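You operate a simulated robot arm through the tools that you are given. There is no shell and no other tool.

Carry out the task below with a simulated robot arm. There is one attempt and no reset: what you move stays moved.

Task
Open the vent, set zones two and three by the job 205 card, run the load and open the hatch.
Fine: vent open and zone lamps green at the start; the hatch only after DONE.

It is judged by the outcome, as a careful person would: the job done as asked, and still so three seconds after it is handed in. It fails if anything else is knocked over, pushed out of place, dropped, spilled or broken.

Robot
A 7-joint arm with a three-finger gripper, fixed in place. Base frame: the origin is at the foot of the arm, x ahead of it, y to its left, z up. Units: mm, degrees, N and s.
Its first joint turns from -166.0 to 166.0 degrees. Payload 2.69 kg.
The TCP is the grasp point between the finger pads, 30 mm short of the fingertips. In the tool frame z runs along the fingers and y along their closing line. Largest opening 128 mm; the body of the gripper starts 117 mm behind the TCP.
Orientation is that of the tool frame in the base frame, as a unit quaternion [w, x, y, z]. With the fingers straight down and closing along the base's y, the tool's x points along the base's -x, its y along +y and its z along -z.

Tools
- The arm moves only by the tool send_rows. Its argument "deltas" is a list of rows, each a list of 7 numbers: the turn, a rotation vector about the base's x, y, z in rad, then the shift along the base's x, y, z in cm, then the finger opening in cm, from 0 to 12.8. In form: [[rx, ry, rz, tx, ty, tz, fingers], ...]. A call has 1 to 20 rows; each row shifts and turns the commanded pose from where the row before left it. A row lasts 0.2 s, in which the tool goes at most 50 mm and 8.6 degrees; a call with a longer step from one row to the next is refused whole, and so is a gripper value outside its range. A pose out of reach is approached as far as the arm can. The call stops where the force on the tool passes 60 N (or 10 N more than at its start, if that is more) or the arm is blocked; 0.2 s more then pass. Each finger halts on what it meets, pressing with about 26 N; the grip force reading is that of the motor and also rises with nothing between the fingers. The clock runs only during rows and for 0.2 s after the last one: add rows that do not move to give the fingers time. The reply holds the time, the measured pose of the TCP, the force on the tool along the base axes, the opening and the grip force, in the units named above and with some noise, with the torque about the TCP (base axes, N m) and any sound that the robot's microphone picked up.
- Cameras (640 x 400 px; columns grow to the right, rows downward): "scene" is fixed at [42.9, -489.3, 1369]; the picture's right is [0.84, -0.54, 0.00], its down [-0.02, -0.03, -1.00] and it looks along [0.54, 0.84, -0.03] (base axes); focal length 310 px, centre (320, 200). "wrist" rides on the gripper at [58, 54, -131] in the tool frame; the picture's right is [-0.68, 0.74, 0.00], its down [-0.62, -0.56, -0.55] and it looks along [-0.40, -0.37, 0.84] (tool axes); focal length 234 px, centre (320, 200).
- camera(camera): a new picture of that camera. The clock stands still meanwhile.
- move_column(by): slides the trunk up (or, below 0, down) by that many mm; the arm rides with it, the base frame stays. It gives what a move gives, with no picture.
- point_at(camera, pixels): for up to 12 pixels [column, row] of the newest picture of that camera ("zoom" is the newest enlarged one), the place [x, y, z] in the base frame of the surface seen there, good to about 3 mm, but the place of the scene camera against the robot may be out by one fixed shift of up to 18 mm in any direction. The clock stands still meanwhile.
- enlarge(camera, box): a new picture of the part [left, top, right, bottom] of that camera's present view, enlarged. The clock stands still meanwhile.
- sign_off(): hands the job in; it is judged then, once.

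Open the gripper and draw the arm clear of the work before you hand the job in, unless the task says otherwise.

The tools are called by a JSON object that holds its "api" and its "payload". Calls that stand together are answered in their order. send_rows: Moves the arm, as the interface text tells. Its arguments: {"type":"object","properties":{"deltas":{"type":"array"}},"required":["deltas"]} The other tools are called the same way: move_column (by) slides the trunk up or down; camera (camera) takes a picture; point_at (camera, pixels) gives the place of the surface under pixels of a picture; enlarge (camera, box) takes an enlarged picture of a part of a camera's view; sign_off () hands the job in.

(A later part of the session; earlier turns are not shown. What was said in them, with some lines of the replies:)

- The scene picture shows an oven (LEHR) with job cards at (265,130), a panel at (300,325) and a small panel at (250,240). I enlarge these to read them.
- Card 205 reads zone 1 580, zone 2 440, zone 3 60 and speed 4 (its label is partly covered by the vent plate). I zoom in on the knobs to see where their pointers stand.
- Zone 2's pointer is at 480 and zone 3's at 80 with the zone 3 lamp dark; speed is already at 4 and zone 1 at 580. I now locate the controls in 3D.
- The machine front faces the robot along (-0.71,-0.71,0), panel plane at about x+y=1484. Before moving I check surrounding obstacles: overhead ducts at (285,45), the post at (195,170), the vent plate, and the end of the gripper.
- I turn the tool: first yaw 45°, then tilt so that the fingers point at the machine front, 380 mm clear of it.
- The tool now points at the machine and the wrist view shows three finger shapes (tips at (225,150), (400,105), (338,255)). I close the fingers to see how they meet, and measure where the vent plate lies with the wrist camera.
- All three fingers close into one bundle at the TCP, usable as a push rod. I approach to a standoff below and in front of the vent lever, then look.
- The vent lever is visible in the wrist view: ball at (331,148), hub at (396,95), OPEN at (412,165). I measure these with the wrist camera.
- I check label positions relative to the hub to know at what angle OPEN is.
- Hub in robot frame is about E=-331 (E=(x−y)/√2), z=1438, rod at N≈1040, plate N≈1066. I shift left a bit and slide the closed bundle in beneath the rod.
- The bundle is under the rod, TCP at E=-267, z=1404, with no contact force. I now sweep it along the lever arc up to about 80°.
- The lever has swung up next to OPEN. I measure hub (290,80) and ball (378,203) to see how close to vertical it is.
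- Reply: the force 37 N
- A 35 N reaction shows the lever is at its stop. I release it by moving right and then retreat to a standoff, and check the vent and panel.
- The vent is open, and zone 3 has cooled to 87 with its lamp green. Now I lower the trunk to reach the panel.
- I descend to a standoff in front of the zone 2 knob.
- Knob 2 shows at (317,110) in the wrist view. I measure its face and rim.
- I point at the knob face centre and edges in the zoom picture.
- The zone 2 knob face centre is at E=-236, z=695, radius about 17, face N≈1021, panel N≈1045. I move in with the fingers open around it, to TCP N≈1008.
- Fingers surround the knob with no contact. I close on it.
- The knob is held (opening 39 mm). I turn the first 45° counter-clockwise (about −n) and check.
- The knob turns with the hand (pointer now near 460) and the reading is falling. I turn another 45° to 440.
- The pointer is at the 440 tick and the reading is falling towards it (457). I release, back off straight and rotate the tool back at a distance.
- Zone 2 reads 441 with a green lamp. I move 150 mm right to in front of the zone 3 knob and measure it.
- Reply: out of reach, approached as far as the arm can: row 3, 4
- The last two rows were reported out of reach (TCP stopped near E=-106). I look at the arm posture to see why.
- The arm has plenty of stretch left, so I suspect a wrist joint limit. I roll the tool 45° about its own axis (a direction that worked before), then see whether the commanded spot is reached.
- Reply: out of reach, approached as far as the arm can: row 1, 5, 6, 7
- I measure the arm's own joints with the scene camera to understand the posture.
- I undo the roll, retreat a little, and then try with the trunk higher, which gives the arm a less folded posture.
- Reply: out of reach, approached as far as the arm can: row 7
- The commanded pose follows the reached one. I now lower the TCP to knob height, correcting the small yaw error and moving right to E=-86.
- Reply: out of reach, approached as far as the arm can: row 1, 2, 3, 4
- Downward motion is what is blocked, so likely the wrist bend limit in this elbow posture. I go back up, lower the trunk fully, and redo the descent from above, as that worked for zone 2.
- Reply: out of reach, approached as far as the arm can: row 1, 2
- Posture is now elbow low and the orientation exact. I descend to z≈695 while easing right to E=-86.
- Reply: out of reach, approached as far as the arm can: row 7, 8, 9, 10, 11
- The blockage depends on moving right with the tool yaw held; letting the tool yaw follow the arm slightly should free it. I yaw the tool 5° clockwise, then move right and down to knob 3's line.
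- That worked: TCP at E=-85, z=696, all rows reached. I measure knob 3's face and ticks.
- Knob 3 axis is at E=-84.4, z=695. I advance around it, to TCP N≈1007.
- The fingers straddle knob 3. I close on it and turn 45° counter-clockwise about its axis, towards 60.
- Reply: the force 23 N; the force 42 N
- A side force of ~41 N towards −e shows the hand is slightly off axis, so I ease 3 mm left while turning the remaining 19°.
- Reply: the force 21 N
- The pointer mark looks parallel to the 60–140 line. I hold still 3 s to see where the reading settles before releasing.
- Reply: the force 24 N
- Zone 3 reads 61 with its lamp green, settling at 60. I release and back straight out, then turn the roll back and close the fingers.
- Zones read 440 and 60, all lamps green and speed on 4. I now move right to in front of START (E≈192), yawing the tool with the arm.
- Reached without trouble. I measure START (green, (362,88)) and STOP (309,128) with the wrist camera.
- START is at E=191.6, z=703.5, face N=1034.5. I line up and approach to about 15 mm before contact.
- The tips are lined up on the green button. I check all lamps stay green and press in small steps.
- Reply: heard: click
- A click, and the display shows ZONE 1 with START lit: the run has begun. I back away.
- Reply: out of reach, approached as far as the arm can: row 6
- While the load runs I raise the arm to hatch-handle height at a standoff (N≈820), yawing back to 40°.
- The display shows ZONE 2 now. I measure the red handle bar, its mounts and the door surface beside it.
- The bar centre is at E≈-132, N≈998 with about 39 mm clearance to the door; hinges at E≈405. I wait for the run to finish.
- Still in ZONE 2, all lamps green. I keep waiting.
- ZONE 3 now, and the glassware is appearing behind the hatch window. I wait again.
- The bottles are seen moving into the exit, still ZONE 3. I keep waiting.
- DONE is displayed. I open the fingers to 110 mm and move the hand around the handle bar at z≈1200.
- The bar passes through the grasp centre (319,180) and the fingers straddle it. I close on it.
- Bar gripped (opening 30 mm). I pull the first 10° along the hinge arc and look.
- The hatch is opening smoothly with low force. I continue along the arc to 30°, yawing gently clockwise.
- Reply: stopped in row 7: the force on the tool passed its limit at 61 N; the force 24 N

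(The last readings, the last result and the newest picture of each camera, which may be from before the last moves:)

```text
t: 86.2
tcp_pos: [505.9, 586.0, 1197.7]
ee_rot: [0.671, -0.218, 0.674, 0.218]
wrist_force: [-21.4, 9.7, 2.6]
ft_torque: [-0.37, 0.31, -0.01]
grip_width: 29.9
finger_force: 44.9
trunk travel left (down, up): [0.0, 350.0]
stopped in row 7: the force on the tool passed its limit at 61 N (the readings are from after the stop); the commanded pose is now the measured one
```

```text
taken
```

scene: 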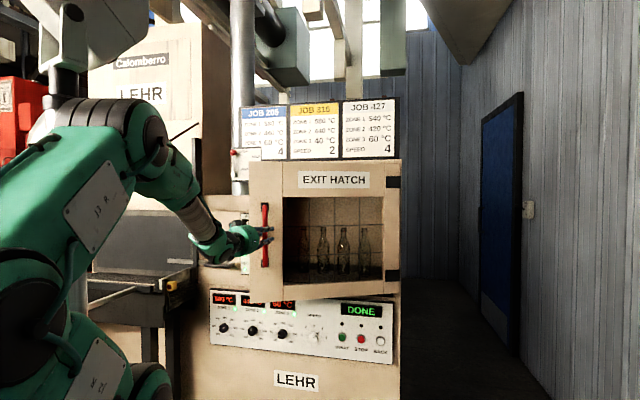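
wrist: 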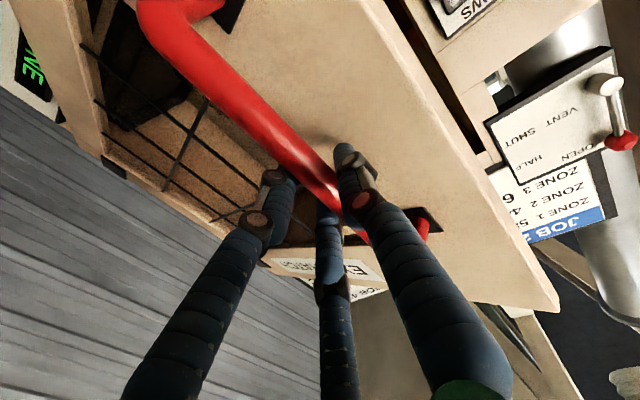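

Force reached the limit near 25° open; the residual pulls to −e. I measure the door plane to get the true angle and hinge line.

{"api": "point_at", "payload": {"camera": "wrist", "pixels": [[360, 30], [420, 90], [540, 290], [290, 20], [120, 190], [270, 160], [240, 110], [430, 215], [495, 160], [100, 150], [345, 275]]}}

{"api": "point_at", "payload": {"camera": "scene", "pixels": [[265, 175], [280, 175], [330, 170], [380, 168], [388, 175], [395, 175], [399, 175], [393, 274], [265, 290], [390, 225]]}}

{"api": "enlarge", "payload": {"camera": "scene", "box": [190, 150, 410, 310]}}

```text
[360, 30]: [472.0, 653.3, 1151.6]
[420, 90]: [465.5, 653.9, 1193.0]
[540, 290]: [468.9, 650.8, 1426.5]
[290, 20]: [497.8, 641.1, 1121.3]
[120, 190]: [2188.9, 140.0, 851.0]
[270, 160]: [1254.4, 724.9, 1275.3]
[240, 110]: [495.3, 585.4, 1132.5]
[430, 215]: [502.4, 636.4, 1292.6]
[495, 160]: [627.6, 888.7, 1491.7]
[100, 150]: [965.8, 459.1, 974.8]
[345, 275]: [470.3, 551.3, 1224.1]
```

```text
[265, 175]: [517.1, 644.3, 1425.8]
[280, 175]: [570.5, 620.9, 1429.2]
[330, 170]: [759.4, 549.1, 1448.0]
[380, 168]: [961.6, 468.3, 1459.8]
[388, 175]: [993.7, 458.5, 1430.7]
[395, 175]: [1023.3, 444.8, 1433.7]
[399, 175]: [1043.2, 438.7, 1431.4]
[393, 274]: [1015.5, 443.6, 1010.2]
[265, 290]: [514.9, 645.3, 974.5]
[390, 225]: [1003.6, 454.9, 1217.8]
```

```text
2.50 times, centred on (300, 230) of scene
```

zoom: 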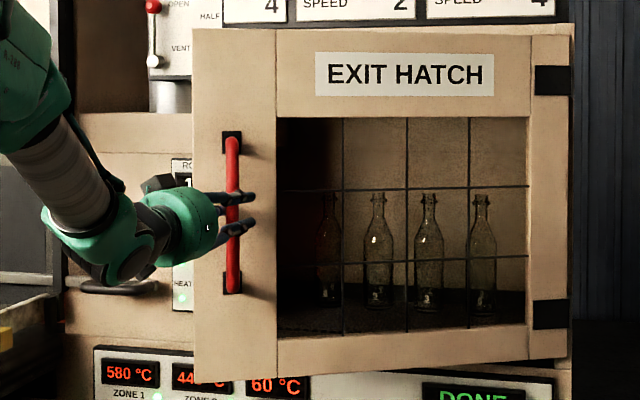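

The door plane gives 23.4° open and a hinge near E≈440, so my arc radius was too small. I continue more slowly along the corrected arc (radius ≈ 572) to 35°.

{"api": "send_rows", "payload": {"deltas": [[0, 0, 0, -0.707, -1.273, 0, 0.5], [0, 0, -0.01, -0.297, -1.216, 0, 0.5], [0, 0, -0.01, -0.297, -1.216, 0, 0.5], [0, 0, -0.01, -0.24, -1.231, 0, 0.5], [0, 0, -0.01, -0.24, -1.231, 0, 0.5], [0, 0, -0.01, -0.191, -1.238, 0, 0.5], [0, 0, -0.01, -0.191, -1.238, 0, 0.5], [0, 0, -0.01, -0.131, -1.248, 0, 0.5], [0, 0, -0.01, -0.131, -1.248, 0, 0.5]]}}

{"api": "camera", "payload": {"camera": "wrist"}}

{"api": "camera", "payload": {"camera": "scene"}}

```text
t: 88.2
tcp_pos: [483.9, 471.0, 1197.2]
ee_rot: [0.679, -0.189, 0.683, 0.192]
wrist_force: [12.1, -1.7, 11.1]
ft_torque: [-0.53, -0.14, -0.16]
grip_width: 29.8
finger_force: 44.5
trunk travel left (down, up): [0.0, 350.0]
```

```text
taken
```

wrist: 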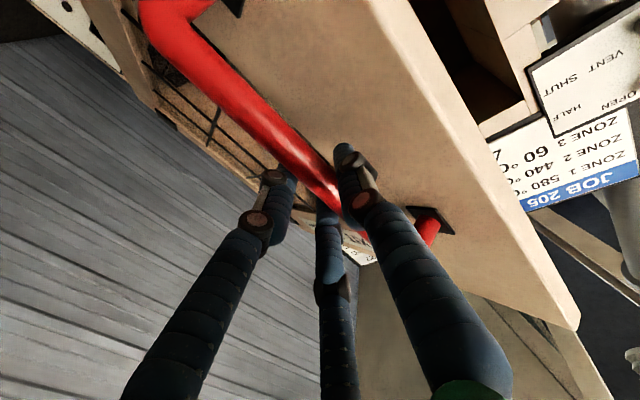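

```text
taken
```

scene: 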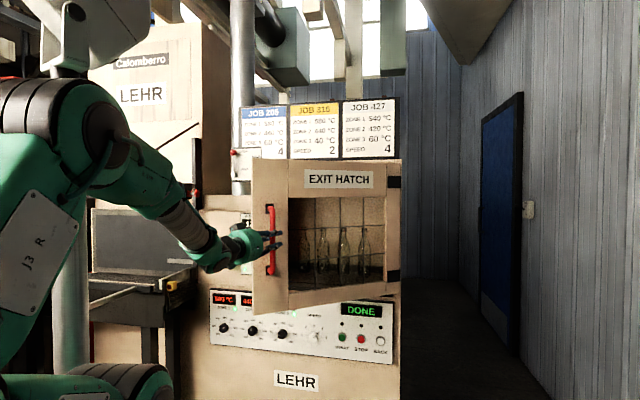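

About 35° open with small forces. I continue to 45°.

{"api": "send_rows", "payload": {"deltas": [[0, 0, -0.012, -0.081, -1.248, 0, 0.5], [0, 0, -0.012, -0.081, -1.248, 0, 0.5], [0, 0, -0.012, -0.018, -1.255, 0, 0.5], [0, 0, -0.012, -0.018, -1.255, 0, 0.5], [0, 0, -0.012, 0.028, -1.252, 0, 0.5], [0, 0, -0.012, 0.028, -1.252, 0, 0.5], [0, 0, -0.012, 0.088, -1.255, 0, 0.5], [0, 0, -0.012, 0.088, -1.255, 0, 0.5]]}}

{"api": "camera", "payload": {"camera": "wrist"}}

{"api": "camera", "payload": {"camera": "scene"}}

```text
t: 90.0
tcp_pos: [484.9, 371.7, 1198.2]
ee_rot: [0.687, -0.157, 0.691, 0.158]
wrist_force: [5.2, 0.2, 3.7]
ft_torque: [-0.36, -0.47, -0.14]
grip_width: 29.7
finger_force: 45.0
trunk travel left (down, up): [0.0, 350.0]
```

```text
taken
```

wrist: 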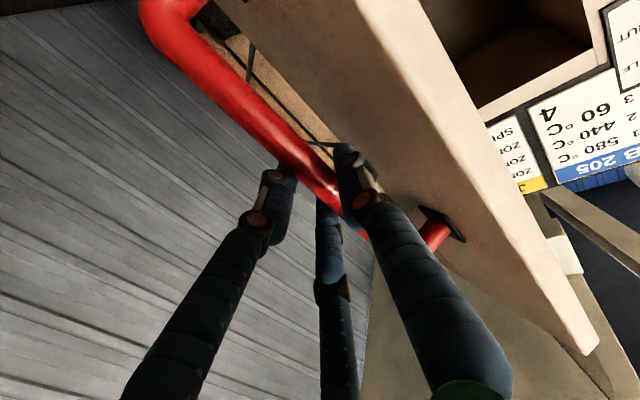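

```text
taken
```

scene: 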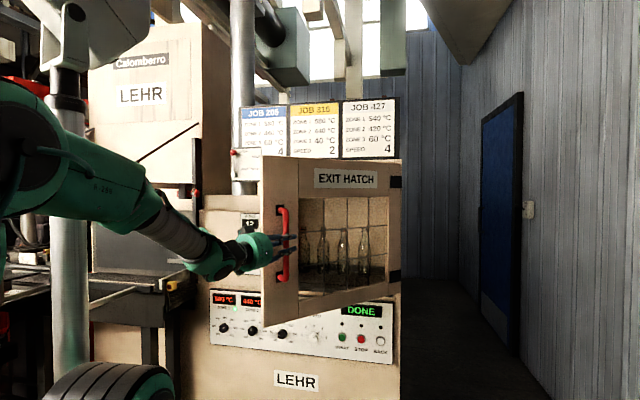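

About 45° open. The fingers are now very oblique to the door, so I will let go here (opening only to 45 mm, since the left finger is close to the door) and back out along the tool axis; then push the hatch further from its inner side.

{"api": "send_rows", "payload": {"deltas": [[0, 0, 0, 0, 0, 0, 3.7], [0, 0, 0, 0, 0, 0, 4.5], [0, 0, 0, 0, 0, 0, 4.5], [0, 0, 0, -0.9, -0.44, 0, 4.5], [0, 0, 0, -1.3, -0.65, 0, 4.5], [0, 0, 0, -1.8, -0.88, 0, 4.5], [0, 0, 0, -1.8, -0.88, 0, 4.5], [0, 0, 0, -1.3, -0.65, 0, 4.5]]}}

{"api": "camera", "payload": {"camera": "wrist"}}

{"api": "camera", "payload": {"camera": "scene"}}

```text
t: 91.8
tcp_pos: [414.3, 335.2, 1199.5]
ee_rot: [0.688, -0.156, 0.691, 0.158]
wrist_force: [0.0, 0.0, -0.1]
ft_torque: [0.02, 0.0, -0.02]
grip_width: 45.2
finger_force: 0.1
trunk travel left (down, up): [0.0, 350.0]
```

```text
taken
```

wrist: 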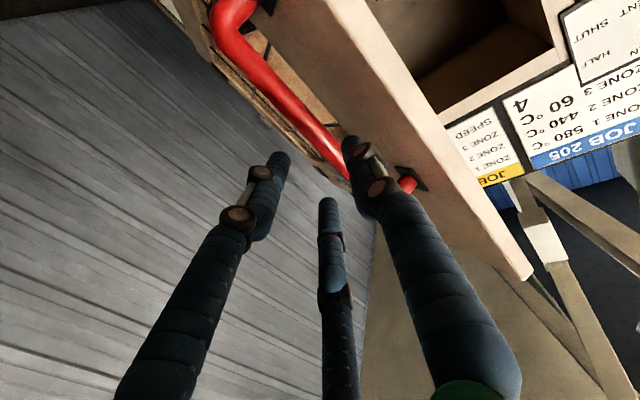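

```text
taken
```

scene: 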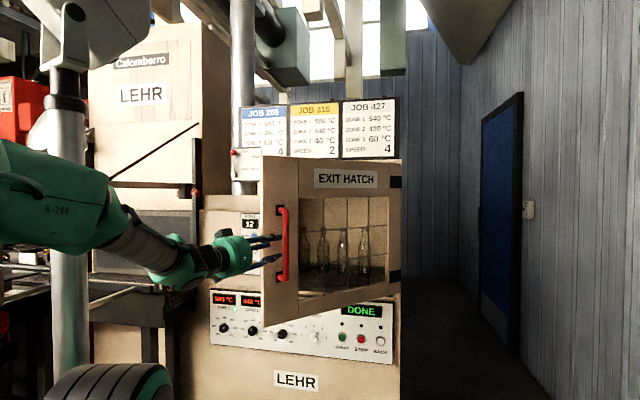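

The hatch stays put. I measure the free edge of the door, whose side is visible around (430,120).

{"api": "enlarge", "payload": {"camera": "wrist", "box": [200, 0, 560, 300]}}

{"api": "point_at", "payload": {"camera": "wrist", "pixels": [[330, 60], [430, 160], [420, 120], [460, 170], [360, 30], [445, 200], [390, 40], [265, 20]]}}

{"api": "point_at", "payload": {"camera": "scene", "pixels": [[264, 170], [275, 170], [290, 200], [310, 175], [370, 182], [398, 182], [262, 220], [268, 300], [350, 210]]}}

```text
1.33 times, centred on (380, 150) of wrist
```

zoom: 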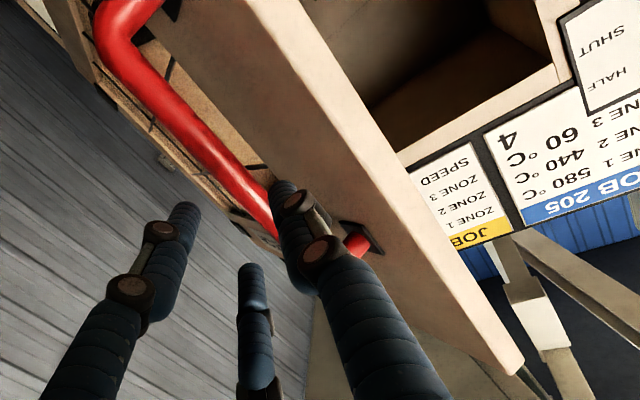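

```text
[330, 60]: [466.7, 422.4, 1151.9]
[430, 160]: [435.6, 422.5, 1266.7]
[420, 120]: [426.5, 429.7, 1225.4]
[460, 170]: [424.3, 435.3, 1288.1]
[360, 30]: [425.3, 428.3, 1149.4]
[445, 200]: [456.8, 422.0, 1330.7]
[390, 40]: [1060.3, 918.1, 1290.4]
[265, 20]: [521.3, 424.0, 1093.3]
```

```text
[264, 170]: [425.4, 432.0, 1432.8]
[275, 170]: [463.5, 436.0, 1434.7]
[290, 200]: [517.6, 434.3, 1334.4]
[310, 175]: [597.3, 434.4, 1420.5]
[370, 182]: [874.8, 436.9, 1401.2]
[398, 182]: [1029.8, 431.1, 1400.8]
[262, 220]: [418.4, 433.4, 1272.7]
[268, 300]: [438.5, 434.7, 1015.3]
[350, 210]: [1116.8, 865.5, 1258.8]
```

The door now lies along x at y≈422–460 with its free edge at x≈424. I close the fingers, retreat a bit, pass around the free edge to the inner side and point the tool along +x.

{"api": "send_rows", "payload": {"deltas": [[0, 0, 0, -2, 0, 0, 3], [0, 0, 0, -2, 0, 0, 0], [0, 0, 0, -1.5, 1, 0, 0], [0, 0, 0, 0, 4, 0, 0], [0, 0, 0, 0, 4, 0, 0], [0, 0, 0, 0, 4, 0, 0], [0, 0, 0, 0, 4, 0, 0]]}}

{"api": "camera", "payload": {"camera": "wrist"}}

{"api": "camera", "payload": {"camera": "scene"}}

```text
t: 93.5
tcp_pos: [359.8, 505.4, 1197.2]
ee_rot: [0.688, -0.157, 0.691, 0.158]
wrist_force: [-0.1, -1.1, 1.1]
ft_torque: [-0.03, 0.05, 0.1]
grip_width: 2.2
finger_force: 25.7
trunk travel left (down, up): [0.0, 350.0]
```

```text
taken
```

wrist: 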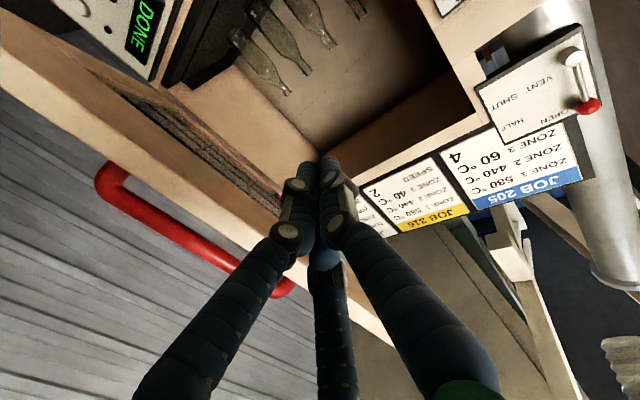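

```text
taken
```

scene: 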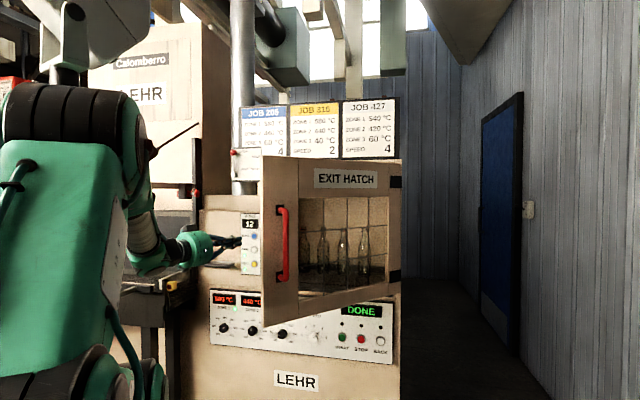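

The hand is at the inner side of the free edge. I measure the door's edge thickness before turning the tool.

{"api": "point_at", "payload": {"camera": "wrist", "pixels": [[60, 70], [110, 130], [160, 130], [90, 60], [210, 150], [250, 175], [200, 190], [250, 230], [150, 100]]}}

{"api": "enlarge", "payload": {"camera": "wrist", "box": [0, 0, 320, 250]}}

```text
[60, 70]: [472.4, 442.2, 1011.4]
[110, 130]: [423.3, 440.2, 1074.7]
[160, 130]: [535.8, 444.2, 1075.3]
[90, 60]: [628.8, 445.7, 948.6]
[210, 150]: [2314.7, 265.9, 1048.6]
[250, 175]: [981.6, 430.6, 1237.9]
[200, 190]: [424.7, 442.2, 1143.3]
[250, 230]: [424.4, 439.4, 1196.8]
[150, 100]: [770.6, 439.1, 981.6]
```

```text
1.60 times, centred on (160, 125) of wrist
```

zoom: 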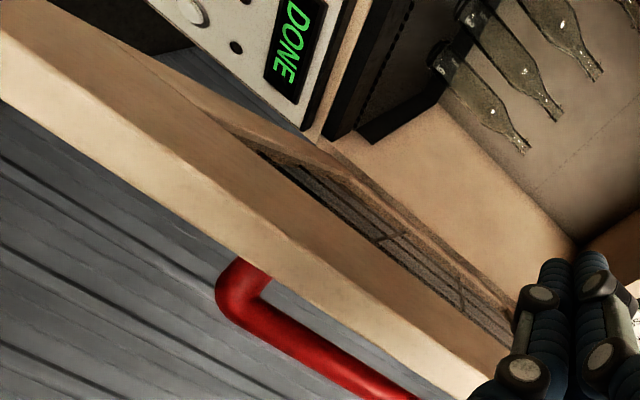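

Inner face is at y≈443. I yaw the tool to point along +x and slide in behind the hatch's solid stile (TCP ≈ (470, 500)).

{"api": "send_rows", "payload": {"deltas": [[0, 0, -0.125, 0, 0, 0, 0], [0, 0, -0.125, 0, 0, 0, 0], [0, 0, -0.125, 0, 0, 0, 0], [0, 0, -0.125, 0, 0, 0, 0], [0, 0, 0, 2.75, 0, 0, 0], [0, 0, 0, 2.75, 0, 0, 0], [0, 0, 0, 2.75, 0, 0, 0], [0, 0, 0, 2.75, 0, 0, 0]]}}

{"api": "camera", "payload": {"camera": "wrist"}}

{"api": "camera", "payload": {"camera": "scene"}}

```text
t: 95.2
tcp_pos: [468.4, 506.9, 1198.3]
ee_rot: [0.705, 0.018, 0.708, -0.017]
wrist_force: [0.4, 0.3, 0.5]
ft_torque: [0.03, -0.02, -0.01]
grip_width: 2.1
finger_force: 26.4
trunk travel left (down, up): [0.0, 350.0]
```

```text
taken
```

wrist: 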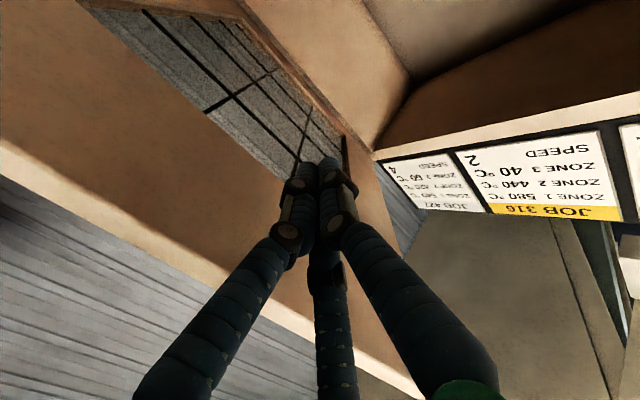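

```text
taken
```

scene: 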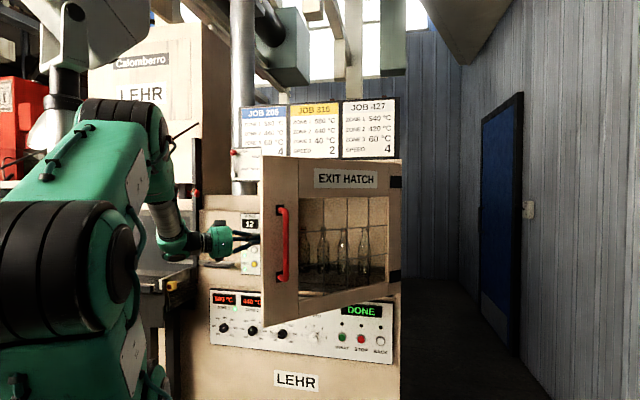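

The fingers are behind the inner face. I push in −y to swing the hatch a further ~15° open.

{"api": "send_rows", "payload": {"deltas": [[0, 0, 0, 0, -2.2, 0, 0], [0, 0, 0, 0, -1.5, 0, 0], [0, 0, 0, 0, -1.2, 0, 0], [0, 0, 0, 0.04, -1.5, 0, 0], [0, 0, 0, 0.04, -1.9, 0, 0], [0, 0, 0, 0.04, -1.92, 0, 0], [0, 0, 0, 0.04, -1.92, 0, 0], [0, 0, 0, 0.04, -1.92, 0, 0], [0, 0, 0, 0.2, -1.92, 0, 0], [0, 0, 0, 0.3, -1.9, 0, 0], [0, 0, 0, 0.35, -1.9, 0, 0]]}}

{"api": "camera", "payload": {"camera": "wrist"}}

{"api": "camera", "payload": {"camera": "scene"}}

```text
t: 97.7
tcp_pos: [479.1, 309.2, 1197.3]
ee_rot: [0.705, 0.019, 0.709, -0.016]
wrist_force: [0.6, 0.1, -0.6]
ft_torque: [0.04, -0.04, -0.03]
grip_width: 2.2
finger_force: 25.5
trunk travel left (down, up): [0.0, 350.0]
```

```text
taken
```

wrist: 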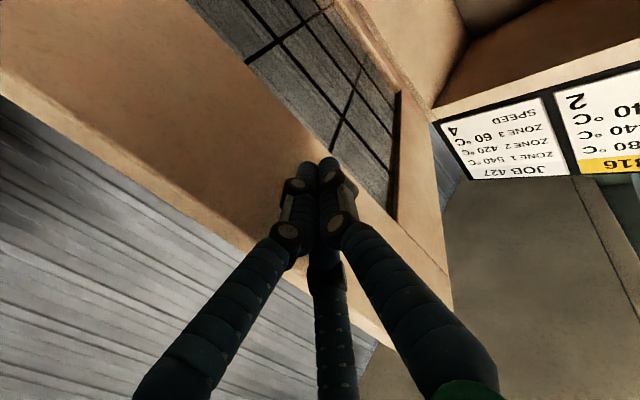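

```text
taken
```

scene: 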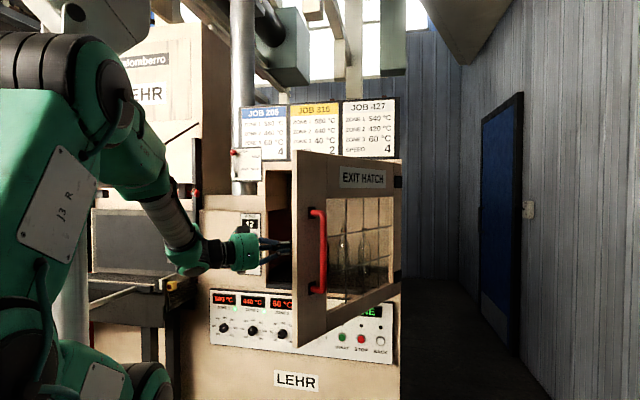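

The hatch is at roughly 60° with little force. I push on along the arc towards ~85°.

{"api": "send_rows", "payload": {"deltas": [[0, 0, 0, 0.6, -2.05, 0, 0], [0, 0, 0, 0.6, -2.05, 0, 0], [0, 0, 0, 0.8, -2.3, 0, 0], [0, 0, 0, 0.8, -2.3, 0, 0], [0, 0, 0, 0.95, -2.2, 0, 0], [0, 0, 0, 0.95, -2.2, 0, 0], [0, 0, 0, 1.15, -2.1, 0, 0], [0, 0, 0, 1.15, -2.1, 0, 0], [0, 0, 0, 1.35, -2.0, 0, 0], [0, 0, 0, 1.35, -2.0, 0, 0]]}}

{"api": "camera", "payload": {"camera": "wrist"}}

{"api": "camera", "payload": {"camera": "scene"}}

```text
t: 99.8
tcp_pos: [576.9, 95.9, 1198.1]
ee_rot: [0.705, 0.019, 0.709, -0.017]
wrist_force: [1.8, 0.4, 0.2]
ft_torque: [0.04, 0.01, 0.01]
grip_width: 2.2
finger_force: 26.1
trunk travel left (down, up): [0.0, 350.0]
```

```text
taken
```

wrist: 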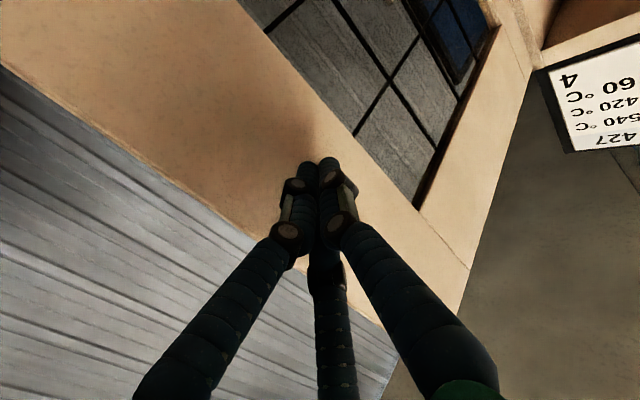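

```text
taken
```

scene: 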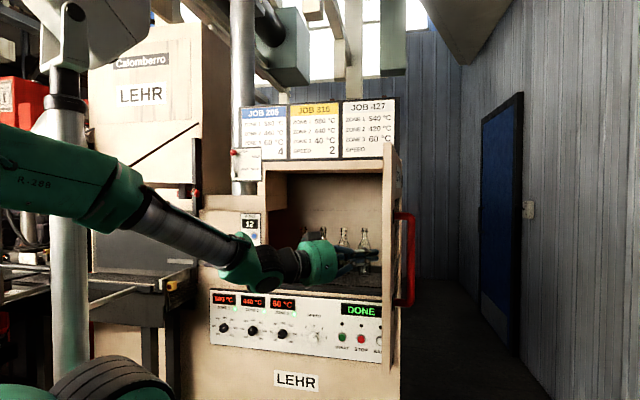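

The hatch stands at about 85–90°. I draw the hand away to the left, open the gripper and wait to see that everything stays.

{"api": "send_rows", "payload": {"deltas": [[0, 0, 0, -1.0, 1.6, 0, 0], [0, 0, 0, -1.8, 2.6, 0, 0], [0, 0, 0, -1.8, 2.6, 0, 0], [0, 0, 0, -1.8, 2.6, 0, 0], [0, 0, 0, -1.8, 2.6, 0, 0], [0, 0, 0, -1.8, 2.6, 0, 0], [0, 0, 0, -1.8, 2.6, 0, 0], [0, 0, 0, -1.8, 2.6, 0, 3], [0, 0, 0, -1.8, 2.6, 0, 6], [0, 0, 0, 0, 0, 0, 8], [0, 0, 0, 0, 0, 0, 8], [0, 0, 0, 0, 0, 0, 8], [0, 0, 0, 0, 0, 0, 8], [0, 0, 0, 0, 0, 0, 8], [0, 0, 0, 0, 0, 0, 8], [0, 0, 0, 0, 0, 0, 8], [0, 0, 0, 0, 0, 0, 8], [0, 0, 0, 0, 0, 0, 8]]}}

{"api": "camera", "payload": {"camera": "scene"}}

{"api": "enlarge", "payload": {"camera": "scene", "box": [190, 130, 430, 370]}}

{"api": "enlarge", "payload": {"camera": "scene", "box": [205, 280, 405, 370]}}

```text
t: 103.7
tcp_pos: [421.9, 319.5, 1198.5]
ee_rot: [0.706, 0.018, 0.708, -0.016]
wrist_force: [-0.2, 0.7, 0.4]
ft_torque: [-0.01, 0.04, -0.01]
grip_width: 80.1
finger_force: 0.1
trunk travel left (down, up): [0.0, 350.0]
```

```text
taken
```

scene: 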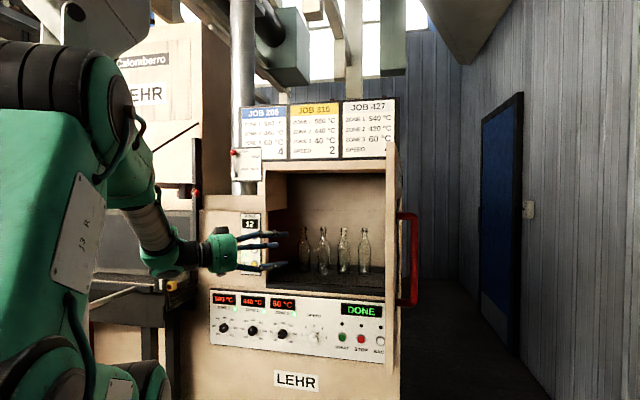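

```text
1.67 times, centred on (310, 250) of scene
```

zoom: 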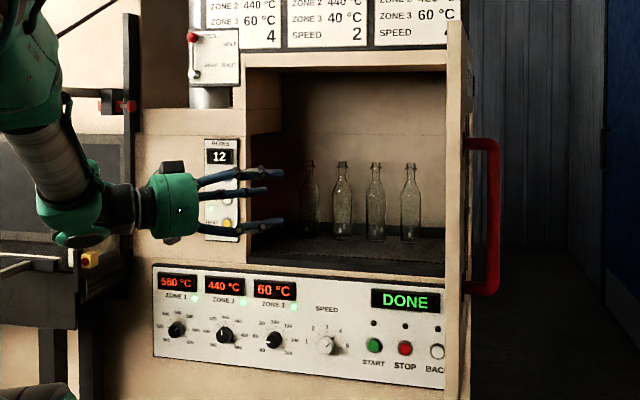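

```text
3.20 times, centred on (305, 325) of scene
```

zoom: 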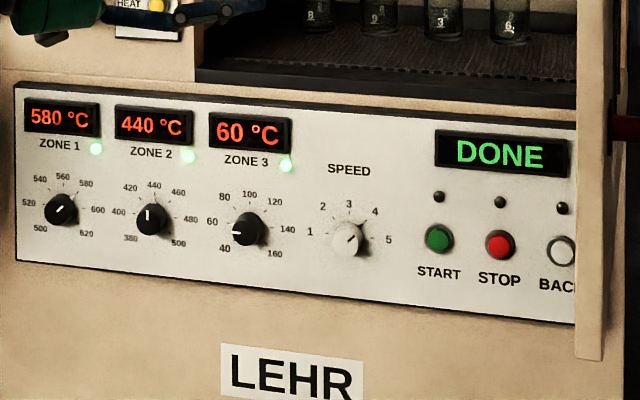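

The hatch stays open, the bottles stand, the display reads DONE with zones at 580/440/60 and green lamps, and the vent lever is at OPEN. The gripper is open and about 500 mm clear of the machine, so I hand in.

{"api": "sign_off", "payload": {}}

```text
The job is handed in.
```

The job is finished and handed in. The vent is open, zones two and three are set to the job 205 card, the load has run, and the hatch is open.

- **Vent:** the lever is at its stop by OPEN.
- **Zones:** zone 2 reads 440 °C and zone 3 reads 60 °C. Zone 1 was already at 580 °C and the speed at 4, matching the card, so I left both alone. All three zone lamps were green before START.
- **Load:** START was pressed once, and the display ran through the zones to DONE.
- **Hatch:** opened only after DONE, to about 85–90°. It held its position when I let go.

In the last picture the four bottles in view were standing and nothing looked out of place. While I was pulling the hatch, the force limit stopped the arm once at about 25° open. I corrected the pull path and finished opening it without another stop. The gripper is open and the arm is clear of the machine.
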